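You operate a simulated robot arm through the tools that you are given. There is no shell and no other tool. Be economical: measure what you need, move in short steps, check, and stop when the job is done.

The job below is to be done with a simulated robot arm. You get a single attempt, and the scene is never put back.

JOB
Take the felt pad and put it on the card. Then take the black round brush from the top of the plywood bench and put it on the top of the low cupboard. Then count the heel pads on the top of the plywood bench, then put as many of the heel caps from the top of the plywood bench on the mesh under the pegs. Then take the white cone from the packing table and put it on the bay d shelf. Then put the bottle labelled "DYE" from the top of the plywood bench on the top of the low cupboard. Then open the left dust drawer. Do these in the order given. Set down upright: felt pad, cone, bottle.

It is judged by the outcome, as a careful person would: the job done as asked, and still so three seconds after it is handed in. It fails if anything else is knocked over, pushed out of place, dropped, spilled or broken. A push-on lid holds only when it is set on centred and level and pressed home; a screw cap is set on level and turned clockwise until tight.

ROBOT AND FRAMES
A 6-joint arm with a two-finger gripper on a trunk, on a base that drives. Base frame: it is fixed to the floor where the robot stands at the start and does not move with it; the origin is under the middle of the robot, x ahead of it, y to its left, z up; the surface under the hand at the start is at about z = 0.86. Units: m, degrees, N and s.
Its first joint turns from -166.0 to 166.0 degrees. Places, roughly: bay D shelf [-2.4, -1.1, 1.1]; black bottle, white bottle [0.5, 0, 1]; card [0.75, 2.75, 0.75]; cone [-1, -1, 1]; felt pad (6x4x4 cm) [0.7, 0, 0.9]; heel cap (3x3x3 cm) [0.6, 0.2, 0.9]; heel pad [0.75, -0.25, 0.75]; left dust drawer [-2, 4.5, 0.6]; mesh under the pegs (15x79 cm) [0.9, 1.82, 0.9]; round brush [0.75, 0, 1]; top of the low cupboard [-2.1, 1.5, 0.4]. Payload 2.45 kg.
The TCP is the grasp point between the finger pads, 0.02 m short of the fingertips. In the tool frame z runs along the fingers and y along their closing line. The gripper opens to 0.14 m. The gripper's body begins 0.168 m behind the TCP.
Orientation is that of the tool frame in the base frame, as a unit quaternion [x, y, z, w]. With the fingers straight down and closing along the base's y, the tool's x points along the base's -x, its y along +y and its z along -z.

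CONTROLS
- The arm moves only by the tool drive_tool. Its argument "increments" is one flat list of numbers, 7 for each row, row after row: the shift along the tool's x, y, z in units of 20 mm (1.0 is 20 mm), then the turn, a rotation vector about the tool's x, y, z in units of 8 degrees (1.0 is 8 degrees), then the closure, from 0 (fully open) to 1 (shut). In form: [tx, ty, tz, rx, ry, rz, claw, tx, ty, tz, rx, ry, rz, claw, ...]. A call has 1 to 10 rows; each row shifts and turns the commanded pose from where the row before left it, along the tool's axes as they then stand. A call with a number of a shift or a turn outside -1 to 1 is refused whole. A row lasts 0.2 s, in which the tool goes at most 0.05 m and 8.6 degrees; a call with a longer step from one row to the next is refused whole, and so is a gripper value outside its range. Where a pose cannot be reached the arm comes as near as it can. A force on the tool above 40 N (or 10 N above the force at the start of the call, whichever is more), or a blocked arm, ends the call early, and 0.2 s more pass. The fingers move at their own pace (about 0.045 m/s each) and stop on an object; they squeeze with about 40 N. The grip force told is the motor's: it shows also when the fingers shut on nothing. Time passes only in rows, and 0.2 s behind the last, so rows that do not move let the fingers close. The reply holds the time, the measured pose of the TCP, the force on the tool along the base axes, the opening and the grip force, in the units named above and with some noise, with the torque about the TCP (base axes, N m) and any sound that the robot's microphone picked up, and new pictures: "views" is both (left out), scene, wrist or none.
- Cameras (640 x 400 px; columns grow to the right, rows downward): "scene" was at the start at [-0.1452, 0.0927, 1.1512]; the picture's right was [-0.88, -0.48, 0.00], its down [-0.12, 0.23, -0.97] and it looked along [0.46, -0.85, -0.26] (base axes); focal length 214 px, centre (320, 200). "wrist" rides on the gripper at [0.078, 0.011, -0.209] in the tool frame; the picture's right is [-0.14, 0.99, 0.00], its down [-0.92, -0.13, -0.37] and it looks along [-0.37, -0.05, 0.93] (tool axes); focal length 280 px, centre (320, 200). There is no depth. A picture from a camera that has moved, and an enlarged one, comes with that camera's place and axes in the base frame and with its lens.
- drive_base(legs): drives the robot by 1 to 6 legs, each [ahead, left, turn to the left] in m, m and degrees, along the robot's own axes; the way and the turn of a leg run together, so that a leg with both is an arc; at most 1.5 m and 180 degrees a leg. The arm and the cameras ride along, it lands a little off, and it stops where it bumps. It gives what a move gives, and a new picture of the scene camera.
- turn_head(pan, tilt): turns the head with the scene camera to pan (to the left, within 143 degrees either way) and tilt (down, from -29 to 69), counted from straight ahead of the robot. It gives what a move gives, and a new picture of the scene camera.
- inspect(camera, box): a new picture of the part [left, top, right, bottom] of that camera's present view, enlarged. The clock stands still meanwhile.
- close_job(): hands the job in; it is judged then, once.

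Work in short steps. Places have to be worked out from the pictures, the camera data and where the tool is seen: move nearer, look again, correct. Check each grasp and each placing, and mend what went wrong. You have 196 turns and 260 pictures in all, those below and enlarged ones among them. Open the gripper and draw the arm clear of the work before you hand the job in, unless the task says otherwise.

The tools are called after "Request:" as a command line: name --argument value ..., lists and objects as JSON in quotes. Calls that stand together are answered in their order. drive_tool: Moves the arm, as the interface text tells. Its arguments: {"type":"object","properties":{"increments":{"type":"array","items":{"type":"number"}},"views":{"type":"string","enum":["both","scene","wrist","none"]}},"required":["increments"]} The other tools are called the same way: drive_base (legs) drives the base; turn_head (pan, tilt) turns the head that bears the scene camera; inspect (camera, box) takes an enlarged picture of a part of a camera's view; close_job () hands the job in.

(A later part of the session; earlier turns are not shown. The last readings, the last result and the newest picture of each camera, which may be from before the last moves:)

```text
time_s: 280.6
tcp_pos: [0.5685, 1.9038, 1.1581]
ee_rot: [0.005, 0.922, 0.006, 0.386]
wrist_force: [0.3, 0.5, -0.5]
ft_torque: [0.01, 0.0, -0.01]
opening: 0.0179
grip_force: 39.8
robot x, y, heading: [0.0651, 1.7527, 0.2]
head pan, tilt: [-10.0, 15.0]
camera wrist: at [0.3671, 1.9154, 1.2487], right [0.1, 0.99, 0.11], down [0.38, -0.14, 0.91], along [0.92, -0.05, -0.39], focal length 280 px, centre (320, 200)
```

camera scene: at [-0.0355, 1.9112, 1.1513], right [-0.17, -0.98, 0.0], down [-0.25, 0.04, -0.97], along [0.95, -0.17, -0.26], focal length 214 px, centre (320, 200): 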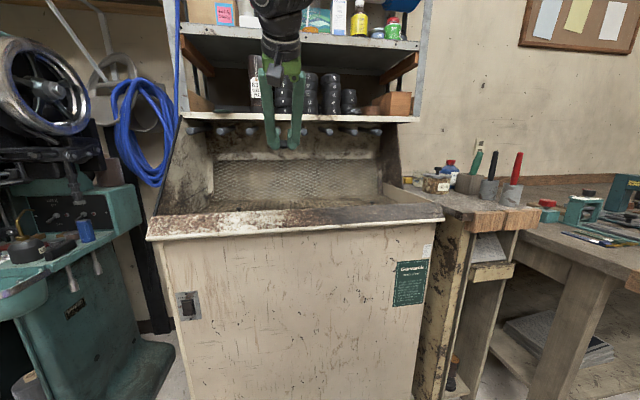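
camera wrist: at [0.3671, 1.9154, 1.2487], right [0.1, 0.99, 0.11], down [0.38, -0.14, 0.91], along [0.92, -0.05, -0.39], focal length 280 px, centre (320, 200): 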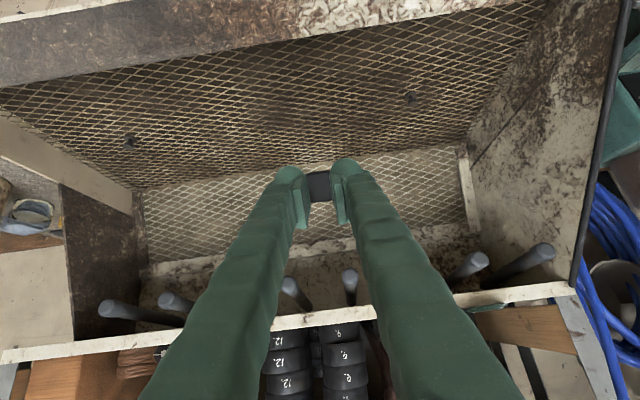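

Approach along the tool axis toward the mesh at (0.88, 1.91).

Request:
drive_tool --increments '[-0.15, 0.05, 1, 0, 0, 0, 1, -0.15, 0.05, 1, 0, 0, 0, 1, -0.15, 0.05, 1, 0, 0, 0, 1, -0.15, 0.05, 1, 0, 0, 0, 1, -0.15, 0, 1, 0, 0, 0, 1, -0.15, 0, 1, 0, 0, 0, 1, -0.15, 0, 1, 0, 0, 0, 1, -0.15, 0, 1, 0, 0, 0, 1, -0.15, 0, 1, 0, 0, 0, 1, -0.15, 0, 1, 0, 0, 0, 1]' --views "none"

Request:
drive_tool --increments '[-0.15, 0, 1, 0, 0, 0, 1, -0.15, 0, 1, 0, 0, 0, 1, -0.15, 0, 1, 0, 0, 0, 1, -0.15, 0, 1, 0, 0, 0, 1, -0.15, 0, 1, 0, 0, 0, 1, -0.15, 0, 1, 0, 0, 0, 1]' --views "both"

```text
time_s: 282.9
tcp_pos: [0.7317, 1.9094, 1.0373]
ee_rot: [0.006, 0.923, 0.005, 0.385]
wrist_force: [-0.5, 0.5, -0.2]
ft_torque: [-0.05, -0.02, -0.01]
opening: 0.0176
grip_force: 39.7
robot x, y, heading: [0.0638, 1.7538, 0.3]
head pan, tilt: [-10.0, 15.0]
```

```text
time_s: 284.2
tcp_pos: [0.8303, 1.9088, 0.9657]
ee_rot: [0.005, 0.922, 0.006, 0.386]
wrist_force: [-0.9, -0.8, -0.1]
ft_torque: [0.01, -0.02, 0.03]
opening: 0.0001
grip_force: 29.5
robot x, y, heading: [0.0626, 1.7538, 0.1]
head pan, tilt: [-10.0, 15.0]
camera scene: at [-0.0355, 1.9113, 1.1513], right [-0.17, -0.98, 0.0], down [-0.25, 0.04, -0.97], along [0.95, -0.17, -0.26], focal length 214 px, centre (320, 200)
camera wrist: at [0.6284, 1.9208, 1.0576], right [0.1, 0.99, 0.11], down [0.38, -0.14, 0.91], along [0.92, -0.05, -0.39], focal length 280 px, centre (320, 200)
```

scene: 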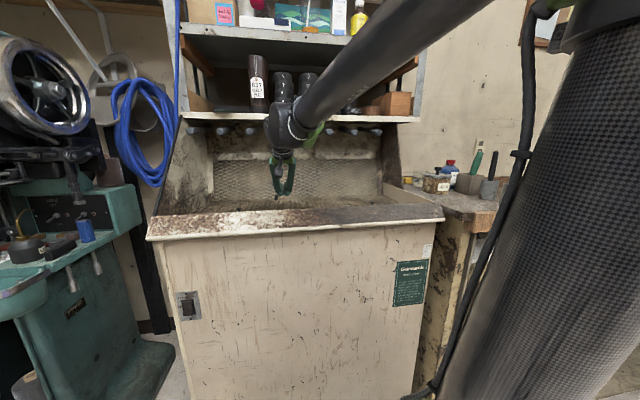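
wrist: 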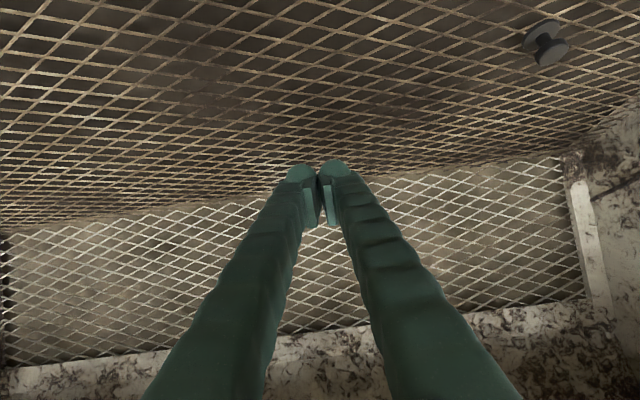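

The cap slipped out near the end; it should be on the mesh. Look for it.

Request:
drive_tool --increments '[0, 0, -1, 0, 0, 0, 0.8, 0, 0, -1, 0, 0, 0, 0.8, 0, 0, -1, 0, 0, 0, 0.8, 0, 0, -1, 0, 0, 0, 0.8, 0, 0, -1, 0, 0, 0, 0.8, 0, 0, -1, 0, 0, 0, 0.8, 0, 0, -1, 0, 0, 0, 0.8, 0, 0, -1, 0, 0, 0, 0.8]' --views "wrist"

```text
time_s: 286.1
tcp_pos: [0.7172, 1.9085, 1.0798]
ee_rot: [0.006, 0.922, 0.005, 0.386]
wrist_force: [-0.2, 0.1, -0.5]
ft_torque: [0.02, -0.03, -0.01]
opening: 0.0283
grip_force: 0.0
robot x, y, heading: [0.0641, 1.7564, 0.2]
head pan, tilt: [-10.0, 15.0]
camera wrist: at [0.5144, 1.9199, 1.1709], right [0.1, 0.99, 0.11], down [0.38, -0.14, 0.91], along [0.92, -0.05, -0.39], focal length 280 px, centre (320, 200)
```

wrist: 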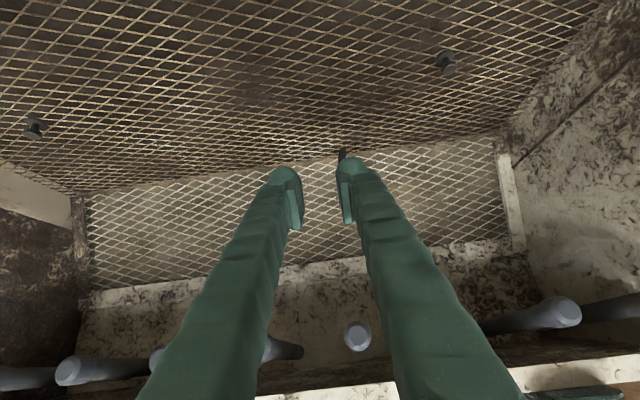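

Request:
inspect --camera "wrist" --box '[280, 110, 400, 200]'

Request:
inspect --camera "wrist" --box '[400, 30, 500, 100]'

```text
4.44 times, centred on (340, 155) of wrist
camera zoom: at [0.5144, 1.9199, 1.1709], right [0.1, 0.99, 0.11], down [0.38, -0.14, 0.91], along [0.92, -0.05, -0.39], focal length 1246 px, centre (231, 400)
```

zoom: 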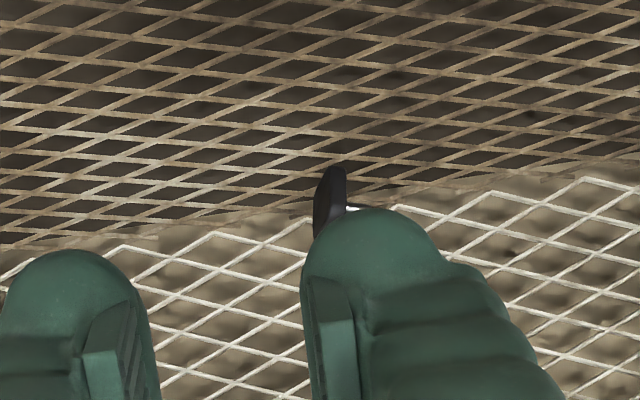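

```text
5.71 times, centred on (450, 65) of wrist
camera zoom: at [0.5144, 1.9199, 1.1709], right [0.1, 0.99, 0.11], down [0.38, -0.14, 0.91], along [0.92, -0.05, -0.39], focal length 1602 px, centre (-423, 971)
```

zoom: 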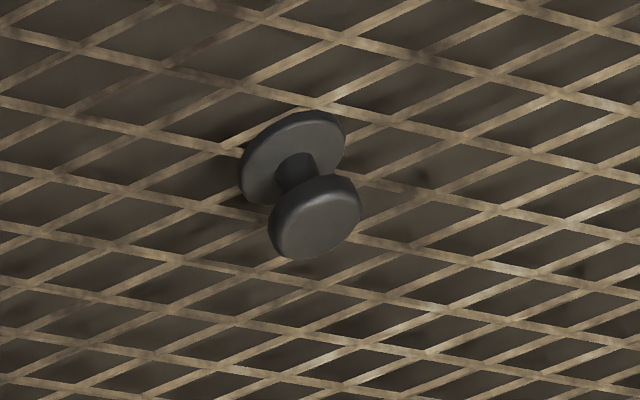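

Cap 1 lies on the mesh near the back. Withdraw and confirm.

Request:
drive_tool --increments '[0, 0, -1, 0, 0, 0, 0.6, 0, 0, -1, 0, 0, 0, 0.6, 0, 0, -1, 0, 0, 0, 0.6, 0, 0, -1, 0, 0, 0, 0.6, 0, 0, -1, 0, 0, 0, 0.6, 0, 0, -1, 0, 0, 0, 0.5, 0, -1, 0, 0, 0, 0, 0.5, 0, -1, 0, 0, 0, 0, 0.5]' --views "wrist"

Request:
inspect --camera "wrist" --box '[270, 100, 410, 210]'

```text
time_s: 287.9
tcp_pos: [0.6314, 1.8666, 1.1623]
ee_rot: [0.006, 0.923, 0.005, 0.385]
wrist_force: [-0.6, -0.3, -1.0]
ft_torque: [0.05, 0.06, 0.0]
opening: 0.0698
grip_force: 0.0
robot x, y, heading: [0.0623, 1.7531, -0.0]
head pan, tilt: [-10.0, 15.0]
camera wrist: at [0.4291, 1.879, 1.2541], right [0.1, 0.99, 0.11], down [0.38, -0.14, 0.91], along [0.92, -0.05, -0.39], focal length 280 px, centre (320, 200)
```

wrist: 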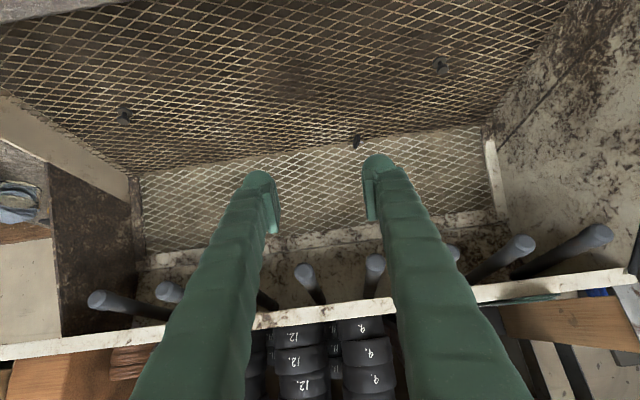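

```text
3.64 times, centred on (340, 155) of wrist
camera zoom: at [0.4291, 1.879, 1.2541], right [0.1, 0.99, 0.11], down [0.38, -0.14, 0.91], along [0.92, -0.05, -0.39], focal length 1020 px, centre (247, 364)
```

zoom: 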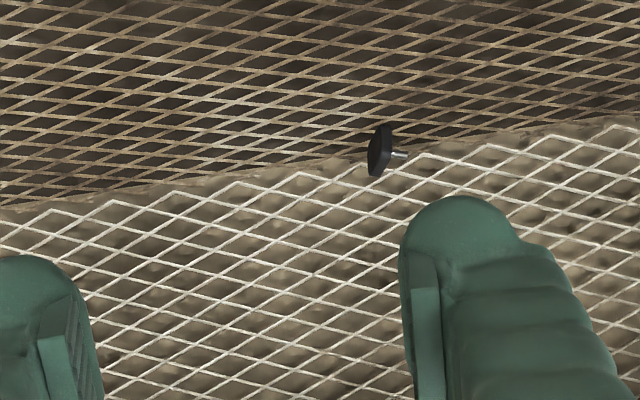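

Cap 1 is at about (1.03, 1.955), right at the back fold—likely beyond the strip under the pegs. I'll drag it forward: flatten the tool tilt to 60° and move base a bit nearer.

Request:
drive_tool --increments '[0, 0, 0, 0, -1, 0, 0.6, 0, 0, 0, 0, -0.9, 0, 0.6, 0, 1, 0, 0, 0, 0, 0.6, 0, 1, 0, 0, 0, 0, 0.6, 0, 1, 0, 0, 0, 0, 0.6, 0, 1, 0, 0, 0, 0, 0.6, 0, 0.5, 0, 0, 0, 0, 0.6]' --views "none"

Request:
drive_base --legs '[[0.1, 0, 0]]'

Request:
drive_tool --increments '[0.8, 0, 0.5, 0, 0, 0, 0.6, 0.8, 0, 0.5, 0, 0, 0, 0.6, 0.8, 0, 0.5, 0, 0, 0, 0.6, 0.8, 0, 0.5, 0, 0, 0, 0.6]' --views "wrist"

```text
time_s: 289.4
tcp_pos: [0.6318, 1.9586, 1.1635]
ee_rot: [0.007, 0.863, 0.005, 0.505]
wrist_force: [0.5, 0.3, 0.8]
ft_torque: [-0.01, -0.01, 0.01]
opening: 0.0558
grip_force: 0.0
robot x, y, heading: [0.0603, 1.7527, -0.2]
head pan, tilt: [-10.0, 15.0]
```

```text
time_s: 290.6
tcp_pos: [0.7316, 1.957, 1.1631]
ee_rot: [0.007, 0.864, 0.004, 0.504]
wrist_force: [0.3, 0.1, 0.4]
ft_torque: [0.03, 0.02, 0.0]
opening: 0.0559
grip_force: 0.0
robot x, y, heading: [0.1626, 1.7497, -0.0]
head pan, tilt: [-10.0, 15.0]
camera scene: at [0.0637, 1.9112, 1.1513], right [-0.17, -0.98, 0.0], down [-0.25, 0.04, -0.97], along [0.95, -0.17, -0.26], focal length 214 px, centre (320, 200)
```

scene: 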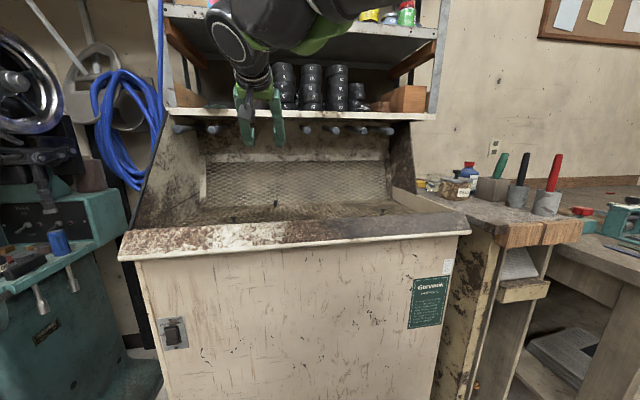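

```text
time_s: 291.6
tcp_pos: [0.7337, 1.958, 1.0879]
ee_rot: [0.007, 0.864, 0.004, 0.504]
wrist_force: [-0.3, 0.0, -0.5]
ft_torque: [0.01, 0.02, -0.03]
opening: 0.0562
grip_force: 0.0
robot x, y, heading: [0.159, 1.7524, 0.1]
head pan, tilt: [-10.0, 15.0]
camera wrist: at [0.515, 1.9707, 1.1233], right [0.07, 0.99, 0.13], down [0.13, -0.14, 0.98], along [0.99, -0.06, -0.14], focal length 280 px, centre (320, 200)
```

wrist: 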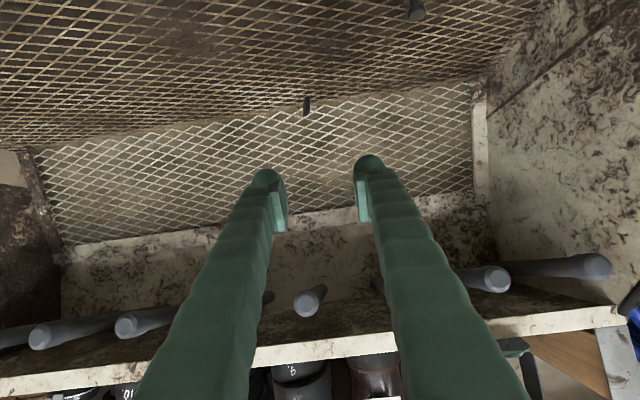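

Better triangulation puts the cap near x≈0.94. Refine with zooms.

Request:
inspect --camera "scene" --box '[200, 170, 400, 250]'

Request:
inspect --camera "wrist" --box '[250, 60, 370, 150]'

```text
3.20 times, centred on (300, 210) of scene
camera zoom: at [0.0637, 1.9112, 1.1513], right [-0.17, -0.98, 0.0], down [-0.25, 0.04, -0.97], along [0.95, -0.17, -0.26], focal length 686 px, centre (384, 168)
```

zoom: 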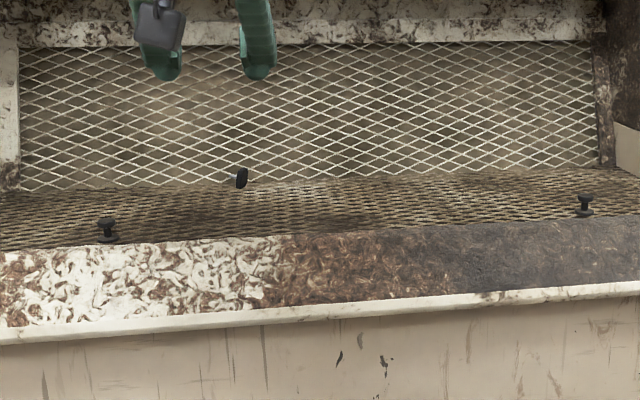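

```text
4.44 times, centred on (310, 105) of wrist
camera zoom: at [0.515, 1.9707, 1.1233], right [0.07, 0.99, 0.13], down [0.13, -0.14, 0.98], along [0.99, -0.06, -0.14], focal length 1246 px, centre (364, 622)
```

zoom: 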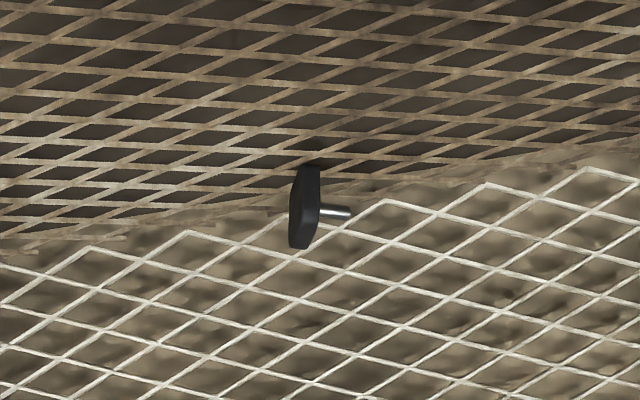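

Cap 1 is at (0.95, 1.945) on the mesh floor (z 0.889, fold at 0.97) — good. Withdraw and go for the brown cap.

Request:
drive_tool --increments '[0, 0, -1, 0, 0, 0, 0.5, 0, 0, -1, 0, 0, 0, 0.5, 0, 0, -1, 0, 0, 0, 0.5, 0, 0, -1, 0, 0, 0, 0.5, 0, 0, -1, 0, 0, 0, 0.5, 0, 0, -1, 0, 0, 0, 0.5, 0, 0, -1, 0, 0, 0, 0.5]' --views "none"

Request:
drive_base --legs '[[-0.5, 0, 0], [0, -1.4, 0], [0, -0.28, 0]]'

Request:
drive_tool --increments '[0, 0, 0, 0, 1, 0, 0.6, 0, 0, 0, 0, 0.9, 0, 0.6]' --views "wrist"

```text
time_s: 293.2
tcp_pos: [0.6137, 1.9579, 1.157]
ee_rot: [0.006, 0.864, 0.005, 0.504]
wrist_force: [0.0, -0.1, -0.4]
ft_torque: [0.04, 0.01, -0.01]
opening: 0.0699
grip_force: 0.1
robot x, y, heading: [0.1621, 1.7533, 0.1]
head pan, tilt: [-10.0, 15.0]
```

```text
time_s: 304.3
tcp_pos: [0.1226, 0.2775, 1.158]
ee_rot: [0.005, 0.864, 0.005, 0.504]
wrist_force: [-0.2, -0.5, -0.1]
ft_torque: [0.0, 0.01, 0.02]
opening: 0.0702
grip_force: 0.1
robot x, y, heading: [-0.3273, 0.0707, 0.3]
head pan, tilt: [-10.0, 15.0]
camera scene: at [-0.4265, 0.2286, 1.1513], right [-0.17, -0.99, 0.0], down [-0.26, 0.04, -0.97], along [0.95, -0.16, -0.26], focal length 214 px, centre (320, 200)
```

scene: 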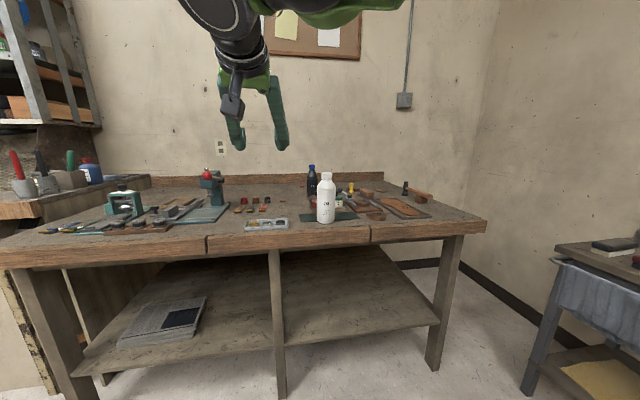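

```text
time_s: 304.9
tcp_pos: [0.1219, 0.2775, 1.1575]
ee_rot: [0.003, 0.923, 0.006, 0.385]
wrist_force: [0.0, -0.1, 0.1]
ft_torque: [0.04, -0.02, -0.01]
opening: 0.0559
grip_force: 0.1
robot x, y, heading: [-0.328, 0.0715, 0.4]
head pan, tilt: [-10.0, 15.0]
camera wrist: at [-0.0804, 0.2882, 1.2486], right [0.1, 0.99, 0.11], down [0.39, -0.14, 0.91], along [0.92, -0.05, -0.4], focal length 280 px, centre (320, 200)
```

wrist: 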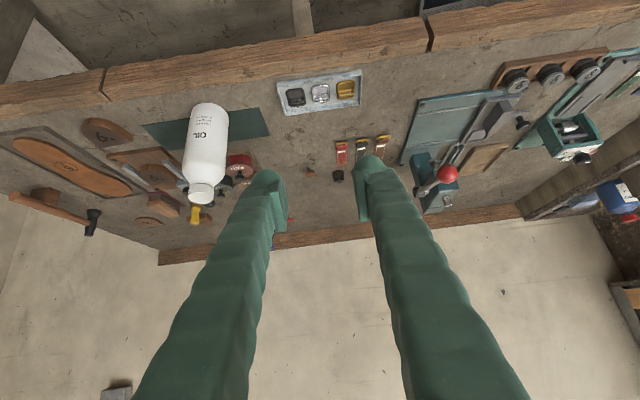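

Drive forward and move toward the brown cap at ≈(0.594, 0.236), keeping the 45° tilt.

Request:
drive_base --legs '[[0.28, 0, -0.3]]'

Request:
drive_tool --increments '[0.26, -0.2, 1, 0, 0, 0, 0.6, 0.26, -0.2, 1, 0, 0, 0, 0.6, 0.26, -0.2, 1, 0, 0, 0, 0.6, 0.26, -0.2, 1, 0, 0, 0, 0.6, 0.26, -0.2, 1, 0, 0, 0, 0.6, 0.26, -0.2, 1, 0, 0, 0, 0.6, 0.26, -0.2, 1, 0, 0, 0, 0.6, 0.26, -0.2, 1, 0, 0, 0, 0.6, 0.26, -0.2, 1, 0, 0, 0, 0.6, 0.26, -0.2, 1, 0, 0, 0, 0.6]' --views "wrist"

Request:
inspect --camera "wrist" --box '[240, 80, 400, 200]'

```text
time_s: 306.8
tcp_pos: [0.4029, 0.2765, 1.1569]
ee_rot: [0.006, 0.923, 0.006, 0.385]
wrist_force: [0.0, -0.8, 0.0]
ft_torque: [0.01, -0.01, 0.02]
opening: 0.0562
grip_force: 0.0
robot x, y, heading: [-0.0489, 0.0668, 0.3]
head pan, tilt: [-10.0, 15.0]
camera scene: at [-0.146, 0.2296, 1.1513], right [-0.17, -0.98, 0.0], down [-0.25, 0.04, -0.97], along [0.95, -0.17, -0.26], focal length 214 px, centre (320, 200)
```

scene: 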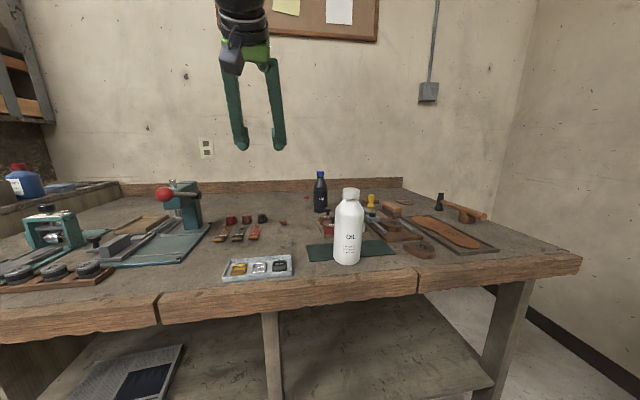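

```text
time_s: 309.0
tcp_pos: [0.5091, 0.2381, 0.979]
ee_rot: [0.005, 0.923, 0.006, 0.385]
wrist_force: [0.1, -0.5, -0.5]
ft_torque: [0.0, 0.0, -0.02]
opening: 0.0559
grip_force: 0.0
robot x, y, heading: [-0.0474, 0.0736, 0.0]
head pan, tilt: [-10.0, 15.0]
camera wrist: at [0.3059, 0.2497, 1.0701], right [0.1, 0.99, 0.11], down [0.38, -0.14, 0.91], along [0.92, -0.05, -0.39], focal length 280 px, centre (320, 200)
```

wrist: 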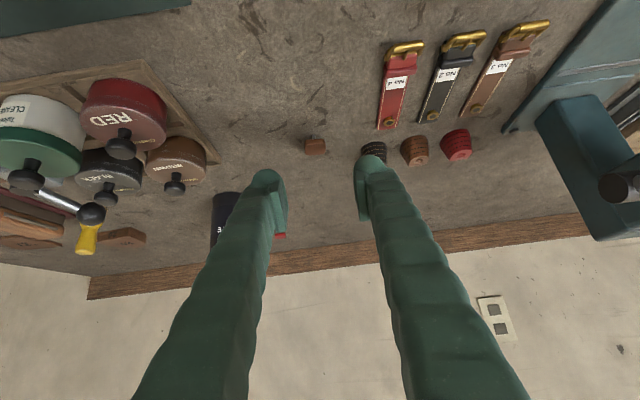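

```text
3.33 times, centred on (320, 140) of wrist
camera zoom: at [0.3059, 0.2497, 1.0701], right [0.1, 0.99, 0.11], down [0.38, -0.14, 0.91], along [0.92, -0.05, -0.39], focal length 935 px, centre (320, 400)
```

zoom: 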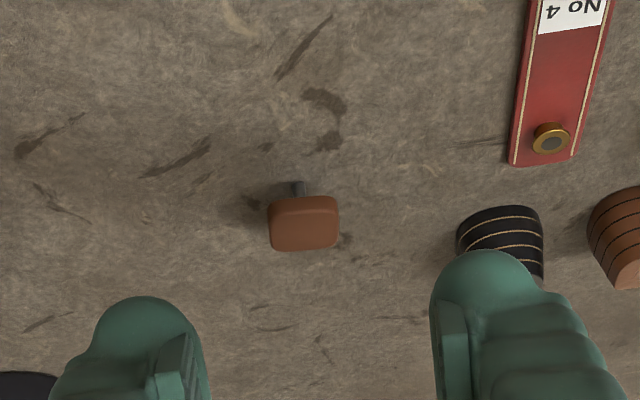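

Continue to the cap with a narrower opening.

Request:
drive_tool --increments '[0.05, -0.1, 1, 0, 0, 0, 0.69, 0.05, 0, 1, 0, 0, 0, 0.69, 0.05, 0, 1, 0, 0, 0, 0.69, 0.05, 0, 1, 0, 0, 0, 0.69, 0.05, 0, 1, 0, 0, 0, 0.69, 0, 0, 0.9, 0, 0, 0, 0.69]' --views "wrist"

Request:
inspect --camera "wrist" --box '[250, 120, 390, 230]'

```text
time_s: 310.4
tcp_pos: [0.5879, 0.2372, 0.8917]
ee_rot: [0.005, 0.923, 0.005, 0.386]
wrist_force: [0.5, -0.1, -0.2]
ft_torque: [0.02, 0.0, -0.01]
opening: 0.0435
grip_force: 0.1
robot x, y, heading: [-0.0466, 0.0679, 0.0]
head pan, tilt: [-10.0, 15.0]
camera wrist: at [0.3859, 0.249, 0.9828], right [0.1, 0.99, 0.11], down [0.38, -0.14, 0.91], along [0.92, -0.05, -0.39], focal length 280 px, centre (320, 200)
```

wrist: 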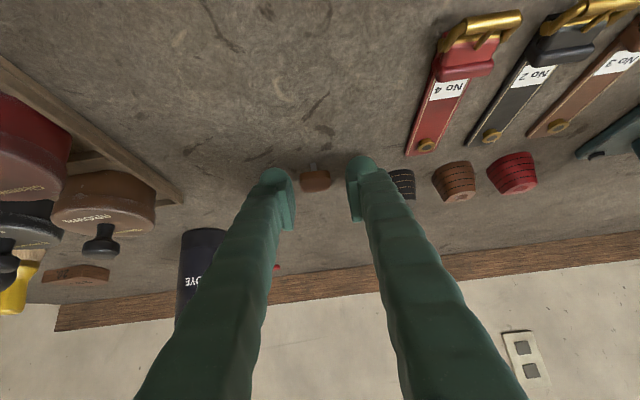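

```text
3.64 times, centred on (320, 175) of wrist
camera zoom: at [0.3859, 0.249, 0.9828], right [0.1, 0.99, 0.11], down [0.38, -0.14, 0.91], along [0.92, -0.05, -0.39], focal length 1020 px, centre (320, 291)
```

zoom: 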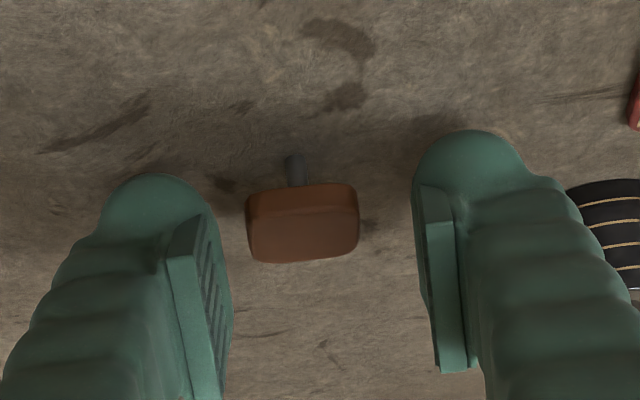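

Close on the cap with a gentle command.

Request:
drive_tool --increments '[-0.05, -0.1, 0.2, 0, 0, 0, 0.69, 0, 0, 0, 0, 0, 0, 0.88, 0, 0, 0, 0, 0, 0, 0.88, 0, 0, 0, 0, 0, 0, 0.88]' --views "wrist"

```text
time_s: 311.4
tcp_pos: [0.5921, 0.2357, 0.8908]
ee_rot: [0.006, 0.923, 0.006, 0.385]
wrist_force: [-0.3, -0.1, 0.0]
ft_torque: [0.02, 0.0, -0.01]
opening: 0.0213
grip_force: 36.7
robot x, y, heading: [-0.0448, 0.069, -0.1]
head pan, tilt: [-10.0, 15.0]
camera wrist: at [0.3897, 0.2472, 0.9813], right [0.1, 0.99, 0.11], down [0.38, -0.14, 0.91], along [0.92, -0.05, -0.39], focal length 280 px, centre (320, 200)
```

wrist: 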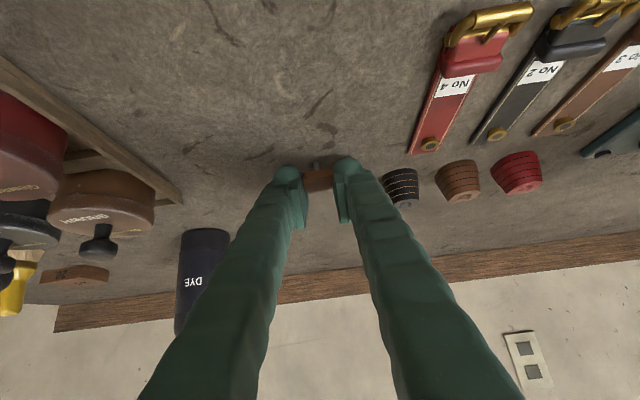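

Held. Lift vertically.

Request:
drive_tool --increments '[-0.3, 0, -0.3, 0, 0, 0, 0.88, -1, 0, -1, 0, 0, 0, 0.88, -1, 0, -1, 0, 0, 0, 0.88, -1, 0, -1, 0, 0, 0, 0.88, -1, 0, -1, 0, 0, 0, 0.88, -1, 0, -1, 0, 0, 0, 0.88, -1, 0, -1, 0, 0, 0, 0.88, -1, 0, -1, 0, 0, 0, 0.88, -1, 0, -1, 0, 0, 0, 0.88]' --views "wrist"

```text
time_s: 313.4
tcp_pos: [0.5907, 0.2324, 1.1245]
ee_rot: [0.006, 0.923, 0.005, 0.385]
wrist_force: [-0.4, -0.4, -0.7]
ft_torque: [0.0, 0.0, 0.0]
opening: 0.0192
grip_force: 39.9
robot x, y, heading: [-0.0493, 0.0719, 0.2]
head pan, tilt: [-10.0, 15.0]
camera wrist: at [0.3888, 0.2434, 1.2161], right [0.1, 0.99, 0.11], down [0.38, -0.14, 0.91], along [0.92, -0.05, -0.39], focal length 280 px, centre (320, 200)
```

wrist: 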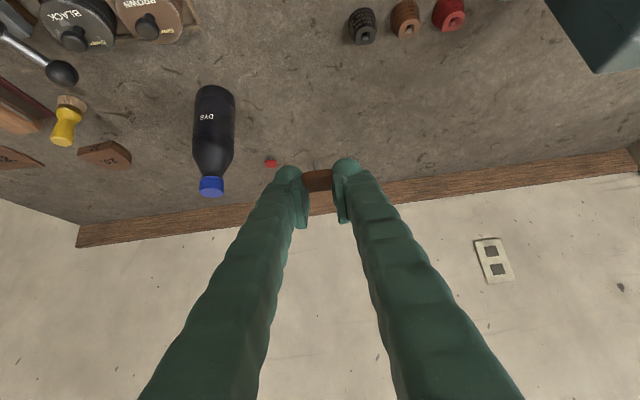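

Drive swiftly to the booth.

Request:
drive_base --legs '[[-0.4, 0, 0], [0, 1.4, 0], [0, 0.22, 0], [0.5, 0, 0]]'

Request:
drive_tool --increments '[0, 0, 0, 0, 0, 0, 0.88]' --views "wrist"

```text
time_s: 326.4
tcp_pos: [0.7001, 1.8489, 1.1243]
ee_rot: [0.01, 0.923, 0.004, 0.385]
wrist_force: [0.6, 0.1, -0.2]
ft_torque: [-0.01, -0.02, 0.02]
opening: 0.0187
grip_force: 39.9
robot x, y, heading: [0.0588, 1.6958, -0.4]
head pan, tilt: [-10.0, 15.0]
camera scene: at [-0.0374, 1.8557, 1.1513], right [-0.18, -0.98, 0.0], down [-0.25, 0.05, -0.97], along [0.95, -0.18, -0.26], focal length 214 px, centre (320, 200)
```

scene: 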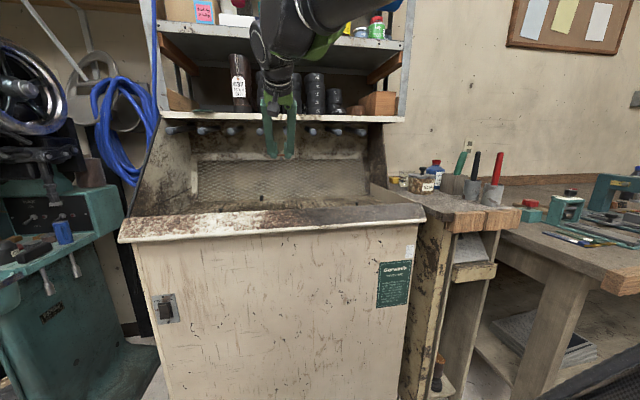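

```text
time_s: 326.8
tcp_pos: [0.7001, 1.8498, 1.1247]
ee_rot: [0.011, 0.923, 0.003, 0.385]
wrist_force: [-0.2, 0.3, -0.1]
ft_torque: [-0.01, 0.03, -0.03]
opening: 0.0189
grip_force: 40.2
robot x, y, heading: [0.0606, 1.6961, -0.7]
head pan, tilt: [-10.0, 15.0]
camera wrist: at [0.4975, 1.8636, 1.2158], right [0.11, 0.99, 0.11], down [0.38, -0.15, 0.91], along [0.92, -0.06, -0.39], focal length 280 px, centre (320, 200)
```

wrist: 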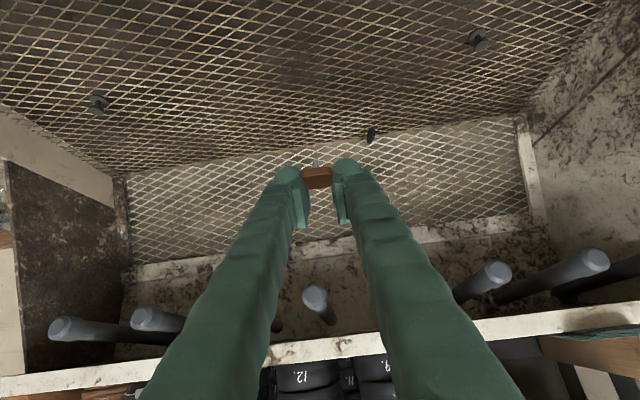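

Cap still held. Approach the mesh.

Request:
drive_tool --increments '[0.06, -0.05, 0.8, 0, 0, 0, 0.88, 0.06, -0.05, 0.8, 0, 0, 0, 0.88, 0.06, -0.05, 0.8, 0, 0, 0, 0.88, 0.06, -0.05, 0.8, 0, 0, 0, 0.88, 0.06, -0.05, 0.8, 0, 0, 0, 0.88, 0.06, -0.05, 0.8, 0, 0, 0, 0.88, 0.06, -0.05, 0.8, 0, 0, 0, 0.88, 0.06, -0.05, 0.8, 0, 0, 0, 0.88, 0.06, -0.05, 0.8, 0, 0, 0, 0.88, 0.06, -0.05, 0.8, 0, 0, 0, 0.88]' --views "none"

Request:
drive_tool --increments '[0.06, 0, 0.8, 0, 0, 0, 0.88, 0.06, 0, 0.8, 0, 0, 0, 0.88, 0.06, 0, 0.8, 0, 0, 0, 0.88, 0.06, 0, 0.8, 0, 0, 0, 0.88]' --views "wrist"

```text
time_s: 329.0
tcp_pos: [0.8046, 1.8396, 1.004]
ee_rot: [0.011, 0.922, 0.003, 0.386]
wrist_force: [-0.5, -0.3, -0.8]
ft_torque: [-0.03, -0.04, 0.01]
opening: 0.0186
grip_force: 40.2
robot x, y, heading: [0.0587, 1.696, -0.6]
head pan, tilt: [-10.0, 15.0]
```

```text
time_s: 330.0
tcp_pos: [0.848, 1.8416, 0.9559]
ee_rot: [0.01, 0.922, 0.004, 0.386]
wrist_force: [0.2, 0.7, -0.9]
ft_torque: [0.03, -0.02, 0.01]
opening: 0.0185
grip_force: 40.5
robot x, y, heading: [0.0604, 1.6939, -0.5]
head pan, tilt: [-10.0, 15.0]
camera wrist: at [0.6454, 1.854, 1.0466], right [0.11, 0.99, 0.11], down [0.38, -0.15, 0.91], along [0.92, -0.06, -0.39], focal length 280 px, centre (320, 200)
```

wrist: 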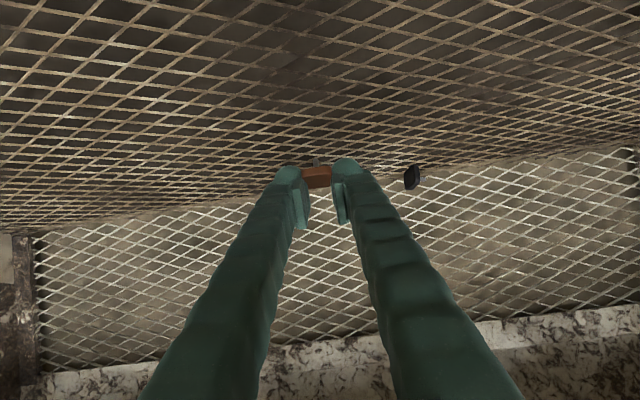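

Lower vertically to the mesh.

Request:
drive_tool --increments '[0.4, 0, 0.4, 0, 0, 0, 0.88, 0.4, 0, 0.4, 0, 0, 0, 0.88, 0.15, 0, 0.15, 0, 0, 0, 0.88, 0.1, 0, 0.1, 0, 0, 0, 0.88, 0.07, 0, 0.07, 0, 0, 0, 0.88]' --views "wrist"

```text
time_s: 331.2
tcp_pos: [0.8474, 1.8411, 0.9243]
ee_rot: [0.01, 0.922, 0.004, 0.387]
wrist_force: [1.3, 0.4, 16.2]
ft_torque: [0.01, -0.06, 0.0]
opening: 0.0183
grip_force: 40.0
robot x, y, heading: [0.0552, 1.6967, -0.6]
head pan, tilt: [-10.0, 15.0]
camera wrist: at [0.6452, 1.854, 1.0155], right [0.11, 0.99, 0.11], down [0.38, -0.15, 0.91], along [0.92, -0.06, -0.39], focal length 280 px, centre (320, 200)
```

wrist: 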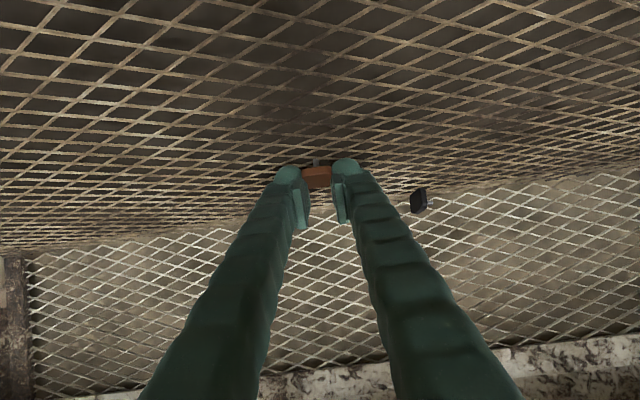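

Contact. Shift 3 cm further back for margin, then set down.

Request:
drive_tool --increments '[-0.3, 0, -0.3, 0, 0, 0, 0.88, -0.5, 0, 0.5, 0, 0, 0, 0.88, -0.5, 0, 0.5, 0, 0, 0, 0.88, 0.15, 0, 0.15, 0, 0, 0, 0.88, 0.08, 0, 0.08, 0, 0, 0, 0.88, 0.05, 0, 0.05, 0, 0, 0, 0.88]' --views "none"

```text
time_s: 332.6
tcp_pos: [0.8759, 1.8389, 0.925]
ee_rot: [0.011, 0.922, 0.004, 0.387]
wrist_force: [0.2, 0.0, 11.4]
ft_torque: [-0.01, -0.01, -0.02]
opening: 0.019
grip_force: 40.1
robot x, y, heading: [0.0593, 1.6984, -0.3]
head pan, tilt: [-10.0, 15.0]
```

Release slowly and withdraw.

Request:
drive_tool --increments '[0, 0, 0, 0, 0, 0, 0.75, 0, 0, 0, 0, 0, 0, 0.72, -0.3, 0, -0.3, 0, 0, 0, 0.7, -0.5, 0, -0.5, 0, 0, 0, 0.7, 0, 0, -1, 0, 0, 0, 0.7, 0, 0, -1, 0, 0, 0, 0.7, 0, 0, -1, 0, 0, 0, 0.7, 0, 0, -1, 0, 0, 0, 0.7, 0, 0, -1, 0, 0, 0, 0.7]' --views "wrist"

Request:
inspect --camera "wrist" --box '[270, 90, 430, 200]'

```text
time_s: 334.6
tcp_pos: [0.8042, 1.8387, 1.0187]
ee_rot: [0.011, 0.923, 0.004, 0.385]
wrist_force: [-0.2, -0.3, -0.6]
ft_torque: [-0.03, 0.03, 0.0]
opening: 0.0422
grip_force: 0.1
robot x, y, heading: [0.0571, 1.6933, -0.9]
head pan, tilt: [-10.0, 15.0]
camera wrist: at [0.6016, 1.8533, 1.1091], right [0.11, 0.99, 0.11], down [0.38, -0.15, 0.91], along [0.92, -0.06, -0.39], focal length 280 px, centre (320, 200)
```

wrist: 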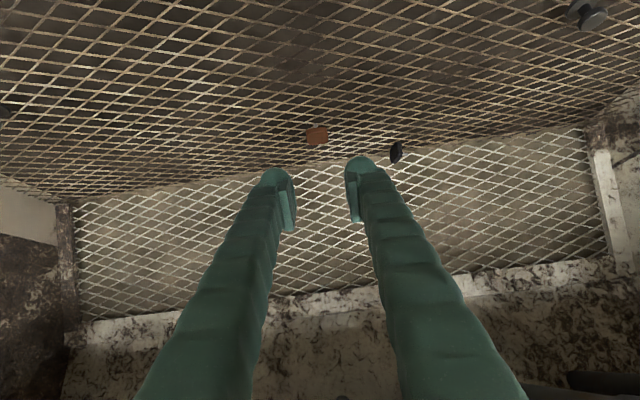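

```text
3.64 times, centred on (350, 145) of wrist
camera zoom: at [0.6016, 1.8533, 1.1091], right [0.11, 0.99, 0.11], down [0.38, -0.15, 0.91], along [0.92, -0.06, -0.39], focal length 1020 px, centre (211, 400)
```

zoom: 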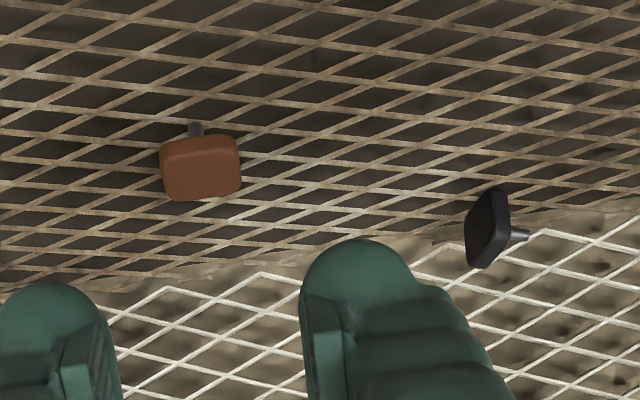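

Both caps are on the mesh. Withdraw, straighten the tool and head for the packing table.

Request:
drive_tool --increments '[0, 0, -1, 0, 0, 0, 0.5, 0, 0, -1, 0, 0, 0, 0.5, 0, 0, -1, 0, 0, 0, 0.5, 0, 0, -1, 0, 0, 0, 0.5, 0, 0, -1, 0, 0, 0, 0.5, 0, 0, -1, 0, 0, 0, 0.5]' --views "none"

Request:
drive_base --legs '[[-0.7, 0, 0.5], [0, -1.4, 0], [0, 0, -90]]'

Request:
drive_tool --increments '[0, 0, 0, 0, 1, 0, 0.3, 0, 0, 0, 0, 1, 0, 0.3, 0, 0, 0, 0, 1, 0, 0.3, 0, 0, 0, 0, 1, 0, 0.3, 0, 0, 0, 0, 1, 0, 0.3, 0, 0, 0, 0, 0.65, 0, 0.3, 0, 0, -1, 0, 0, 0, 0.3, 0, 0, -1, 0, 0, 0, 0.3]' --views "none"

Request:
turn_head --pan 20 --tilt 15

```text
time_s: 336.0
tcp_pos: [0.7181, 1.8398, 1.1019]
ee_rot: [0.01, 0.923, 0.005, 0.386]
wrist_force: [-0.2, 0.9, 0.1]
ft_torque: [0.0, 0.02, 0.01]
opening: 0.0698
grip_force: 0.0
robot x, y, heading: [0.0558, 1.6962, -0.5]
head pan, tilt: [-10.0, 15.0]
```

```text
time_s: 350.2
tcp_pos: [-0.499, -0.3552, 1.1014]
ee_rot: [0.655, 0.65, -0.268, 0.277]
wrist_force: [0.3, 0.3, -0.5]
ft_torque: [-0.01, 0.04, 0.02]
opening: 0.0698
grip_force: 0.0
robot x, y, heading: [-0.6538, 0.3012, -89.4]
head pan, tilt: [-10.0, 15.0]
camera scene: at [-0.4952, 0.4016, 1.1513], right [-0.99, 0.17, 0.0], down [0.04, 0.26, -0.97], along [-0.16, -0.95, -0.26], focal length 214 px, centre (320, 200)
```

scene: 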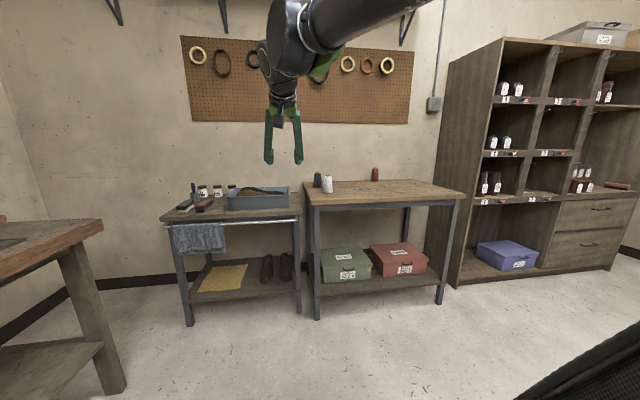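

```text
time_s: 352.0
tcp_pos: [-0.4998, -0.3541, 1.1409]
ee_rot: [0.708, 0.706, 0.005, 0.005]
wrist_force: [0.1, 0.1, 0.3]
ft_torque: [-0.01, 0.01, 0.04]
opening: 0.0979
grip_force: 0.0
robot x, y, heading: [-0.6556, 0.3017, -89.8]
head pan, tilt: [-10.0, 15.0]
```

```text
time_s: 353.0
tcp_pos: [-0.4996, -0.3552, 1.1407]
ee_rot: [0.707, 0.707, 0.004, 0.005]
wrist_force: [0.0, -0.6, 0.0]
ft_torque: [0.01, 0.0, -0.03]
opening: 0.098
grip_force: 0.2
robot x, y, heading: [-0.6498, 0.3035, -89.7]
head pan, tilt: [20.0, 15.0]
camera scene: at [-0.4471, 0.406, 1.1513], right [-0.94, -0.35, 0.0], down [-0.09, 0.24, -0.97], along [0.34, -0.91, -0.26], focal length 214 px, centre (320, 200)
```

scene: 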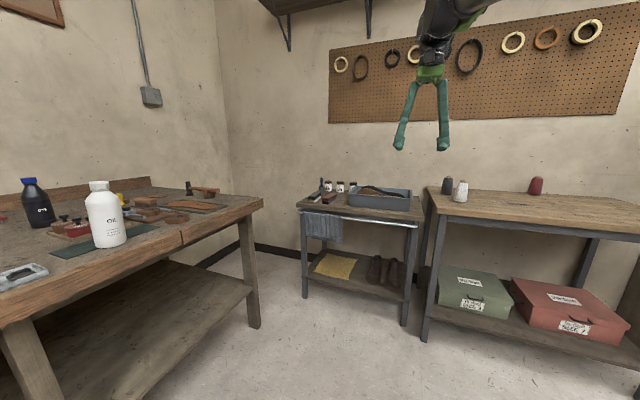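

Drive nearer to the packing table and view the cones with the wrist camera.

Request:
drive_base --legs '[[0.35, -0.15, -0.3]]'

Request:
drive_tool --increments '[0, 0, 0, 0, 0, 0, 0.3]' --views "wrist"

```text
time_s: 355.4
tcp_pos: [-0.6519, -0.7082, 1.1418]
ee_rot: [0.709, 0.705, 0.004, 0.005]
wrist_force: [0.3, 0.0, -0.6]
ft_torque: [0.03, 0.03, 0.01]
opening: 0.0981
grip_force: 0.1
robot x, y, heading: [-0.8009, -0.0498, -89.8]
head pan, tilt: [20.0, 15.0]
camera scene: at [-0.5943, 0.0512, 1.1513], right [-0.94, -0.34, 0.0], down [-0.09, 0.24, -0.97], along [0.33, -0.91, -0.26], focal length 214 px, centre (320, 200)
```

scene: 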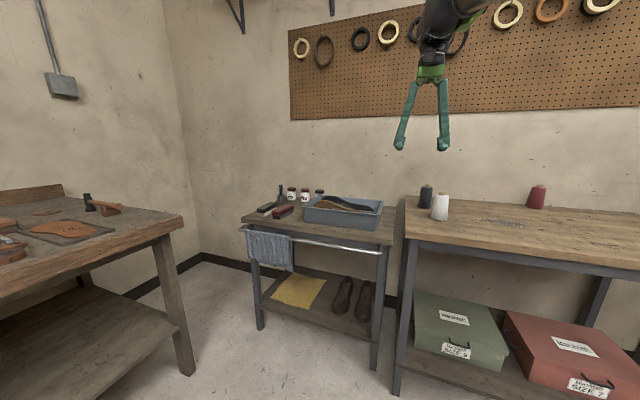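

```text
time_s: 355.8
tcp_pos: [-0.6515, -0.7095, 1.1417]
ee_rot: [0.708, 0.706, 0.004, 0.007]
wrist_force: [1.2, 0.6, -0.6]
ft_torque: [0.0, 0.01, 0.01]
opening: 0.0981
grip_force: 0.1
robot x, y, heading: [-0.8032, -0.0494, -89.9]
head pan, tilt: [20.0, 15.0]
camera wrist: at [-0.6419, -0.6298, 1.3498], right [0.99, -0.14, 0.01], down [-0.14, -0.92, 0.37], along [-0.04, -0.37, -0.93], focal length 280 px, centre (320, 200)
```

wrist: 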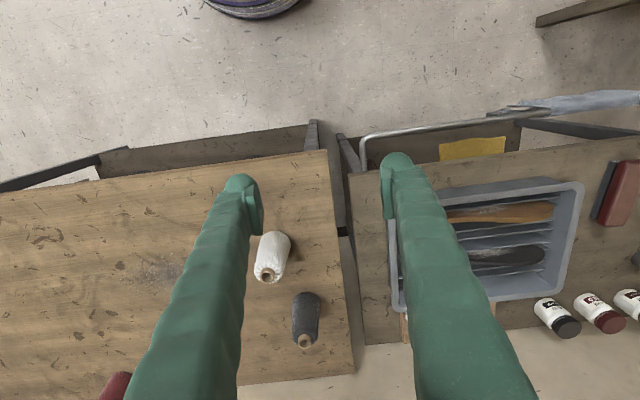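

White cone at about (−0.76, −0.90). Before grasping, look at the rack's bays to choose the grip.

Request:
turn_head --pan -45 --tilt 5

Request:
inspect --camera "scene" --box '[200, 80, 480, 255]'

```text
time_s: 357.1
tcp_pos: [-0.6504, -0.7087, 1.1409]
ee_rot: [0.709, 0.705, 0.004, 0.005]
wrist_force: [-0.8, 0.5, -0.5]
ft_torque: [0.0, 0.04, -0.01]
opening: 0.098
grip_force: 0.1
robot x, y, heading: [-0.8007, -0.0535, -89.9]
head pan, tilt: [-45.0, 5.0]
camera scene: at [-0.6912, 0.0739, 1.1675], right [-0.71, 0.71, 0.0], down [0.06, 0.06, -1.0], along [-0.7, -0.71, -0.09], focal length 214 px, centre (320, 200)
```

scene: 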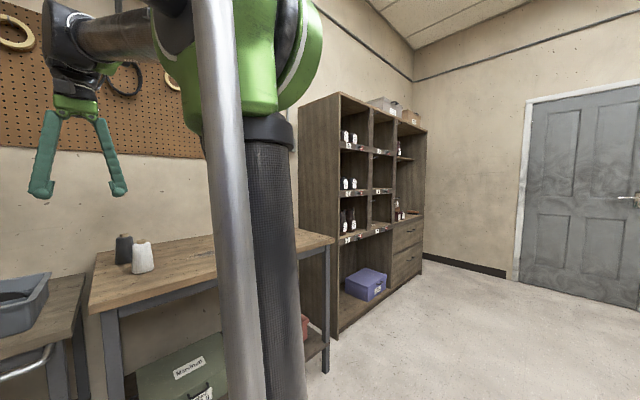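

```text
2.29 times, centred on (340, 168) of scene
camera zoom: at [-0.6912, 0.0739, 1.1675], right [-0.71, 0.71, 0.0], down [0.06, 0.06, -1.0], along [-0.7, -0.71, -0.09], focal length 490 px, centre (274, 274)
```

zoom: 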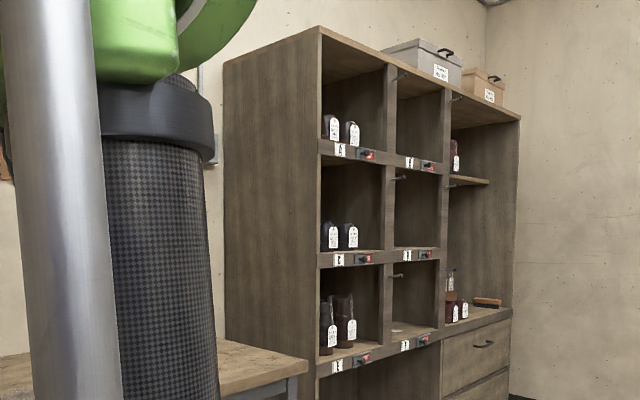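

Bay D (middle row, second column, empty) needs a frontal entry, so I'll grip the cone with the tool tilted 60°. Tilt now.

Request:
drive_tool --increments '[0, 0, 0, 0, -1, 0, 0.3, 0, 0, 0, 0, -1, 0, 0.3, 0, 0, 0, 0, -1, 0, 0.3, 0, 0, 0, 0, -1, 0, 0.3, 0, 0, 0, 0, -1, 0, 0.3, 0, 0, 0, 0, -1, 0, 0.3, 0, 0, 0, 0, -1, 0, 0.3, 0, 0, 0, 0, -0.5, 0, 0.3]' --views "wrist"

```text
time_s: 358.9
tcp_pos: [-0.6506, -0.7097, 1.1407]
ee_rot: [0.616, 0.607, -0.352, 0.357]
wrist_force: [-0.4, -0.7, -0.4]
ft_torque: [0.02, -0.02, -0.03]
opening: 0.098
grip_force: 0.1
robot x, y, heading: [-0.801, -0.0458, -90.0]
head pan, tilt: [-45.0, 5.0]
camera wrist: at [-0.6386, -0.4884, 1.1774], right [0.99, -0.07, 0.13], down [-0.14, -0.14, 0.98], along [-0.05, -0.99, -0.15], focal length 280 px, centre (320, 200)
```

wrist: 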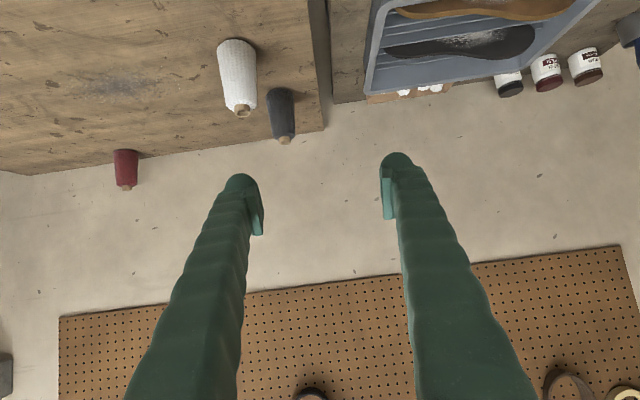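

Cone centre ≈(−0.763, −0.893). Align sideways and down first, then approach along the tool axis.

Request:
drive_tool --increments '[0.95, -0.93, 0, 0, 0, 0, 0.3, 0.95, -0.93, 0, 0, 0, 0, 0.3, 0.95, -0.93, 0, 0, 0, 0, 0.3, 0.95, -0.93, 0, 0, 0, 0, 0.3, 0.95, -0.93, 0, 0, 0, 0, 0.3, 0.95, -0.93, 0, 0, 0, 0, 0.3, 0, 0, 1, 0, 0, 0, 0.3, 0, 0, 1, 0, 0, 0, 0.3, 0, 0, 1, 0, 0, 0, 0.3, 0, 0, 1, 0, 0, 0, 0.3]' --views "wrist"

```text
time_s: 361.1
tcp_pos: [-0.7601, -0.7219, 1.0027]
ee_rot: [0.616, 0.608, -0.35, 0.357]
wrist_force: [-0.6, -0.3, -1.0]
ft_torque: [0.0, -0.01, 0.0]
opening: 0.0979
grip_force: 0.0
robot x, y, heading: [-0.7995, -0.0516, -90.1]
head pan, tilt: [-45.0, 5.0]
camera wrist: at [-0.7481, -0.4997, 1.0375], right [0.99, -0.07, 0.13], down [-0.14, -0.14, 0.98], along [-0.05, -0.99, -0.15], focal length 280 px, centre (320, 200)
```

wrist: 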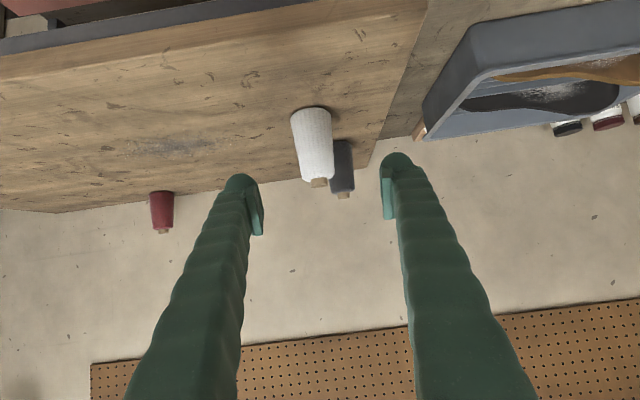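

Continue to the grip pose.

Request:
drive_tool --increments '[0.05, -0.1, 1, 0, 0, 0, 0.3, 0.05, -0.1, 1, 0, 0, 0, 0.3, 0.05, -0.1, 1, 0, 0, 0, 0.3, 0.05, 0, 1, 0, 0, 0, 0.3, 0.05, 0, 1, 0, 0, 0, 0.3, 0.05, 0, 1, 0, 0, 0, 0.3, 0, 0, 1, 0, 0, 0, 0.3]' --views "wrist"

```text
time_s: 362.7
tcp_pos: [-0.7669, -0.8384, 0.9259]
ee_rot: [0.616, 0.608, -0.35, 0.358]
wrist_force: [0.1, 0.0, 0.3]
ft_torque: [0.01, 0.01, 0.03]
opening: 0.0982
grip_force: 0.0
robot x, y, heading: [-0.7983, -0.0497, -89.8]
head pan, tilt: [-45.0, 5.0]
camera wrist: at [-0.7541, -0.6185, 0.9621], right [0.99, -0.07, 0.13], down [-0.14, -0.14, 0.98], along [-0.05, -0.99, -0.15], focal length 280 px, centre (320, 200)
```

wrist: 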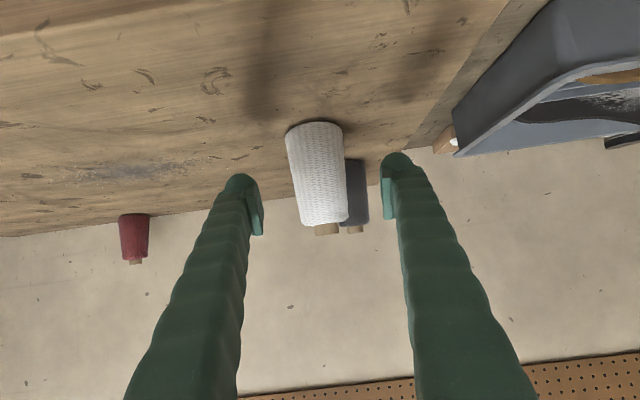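

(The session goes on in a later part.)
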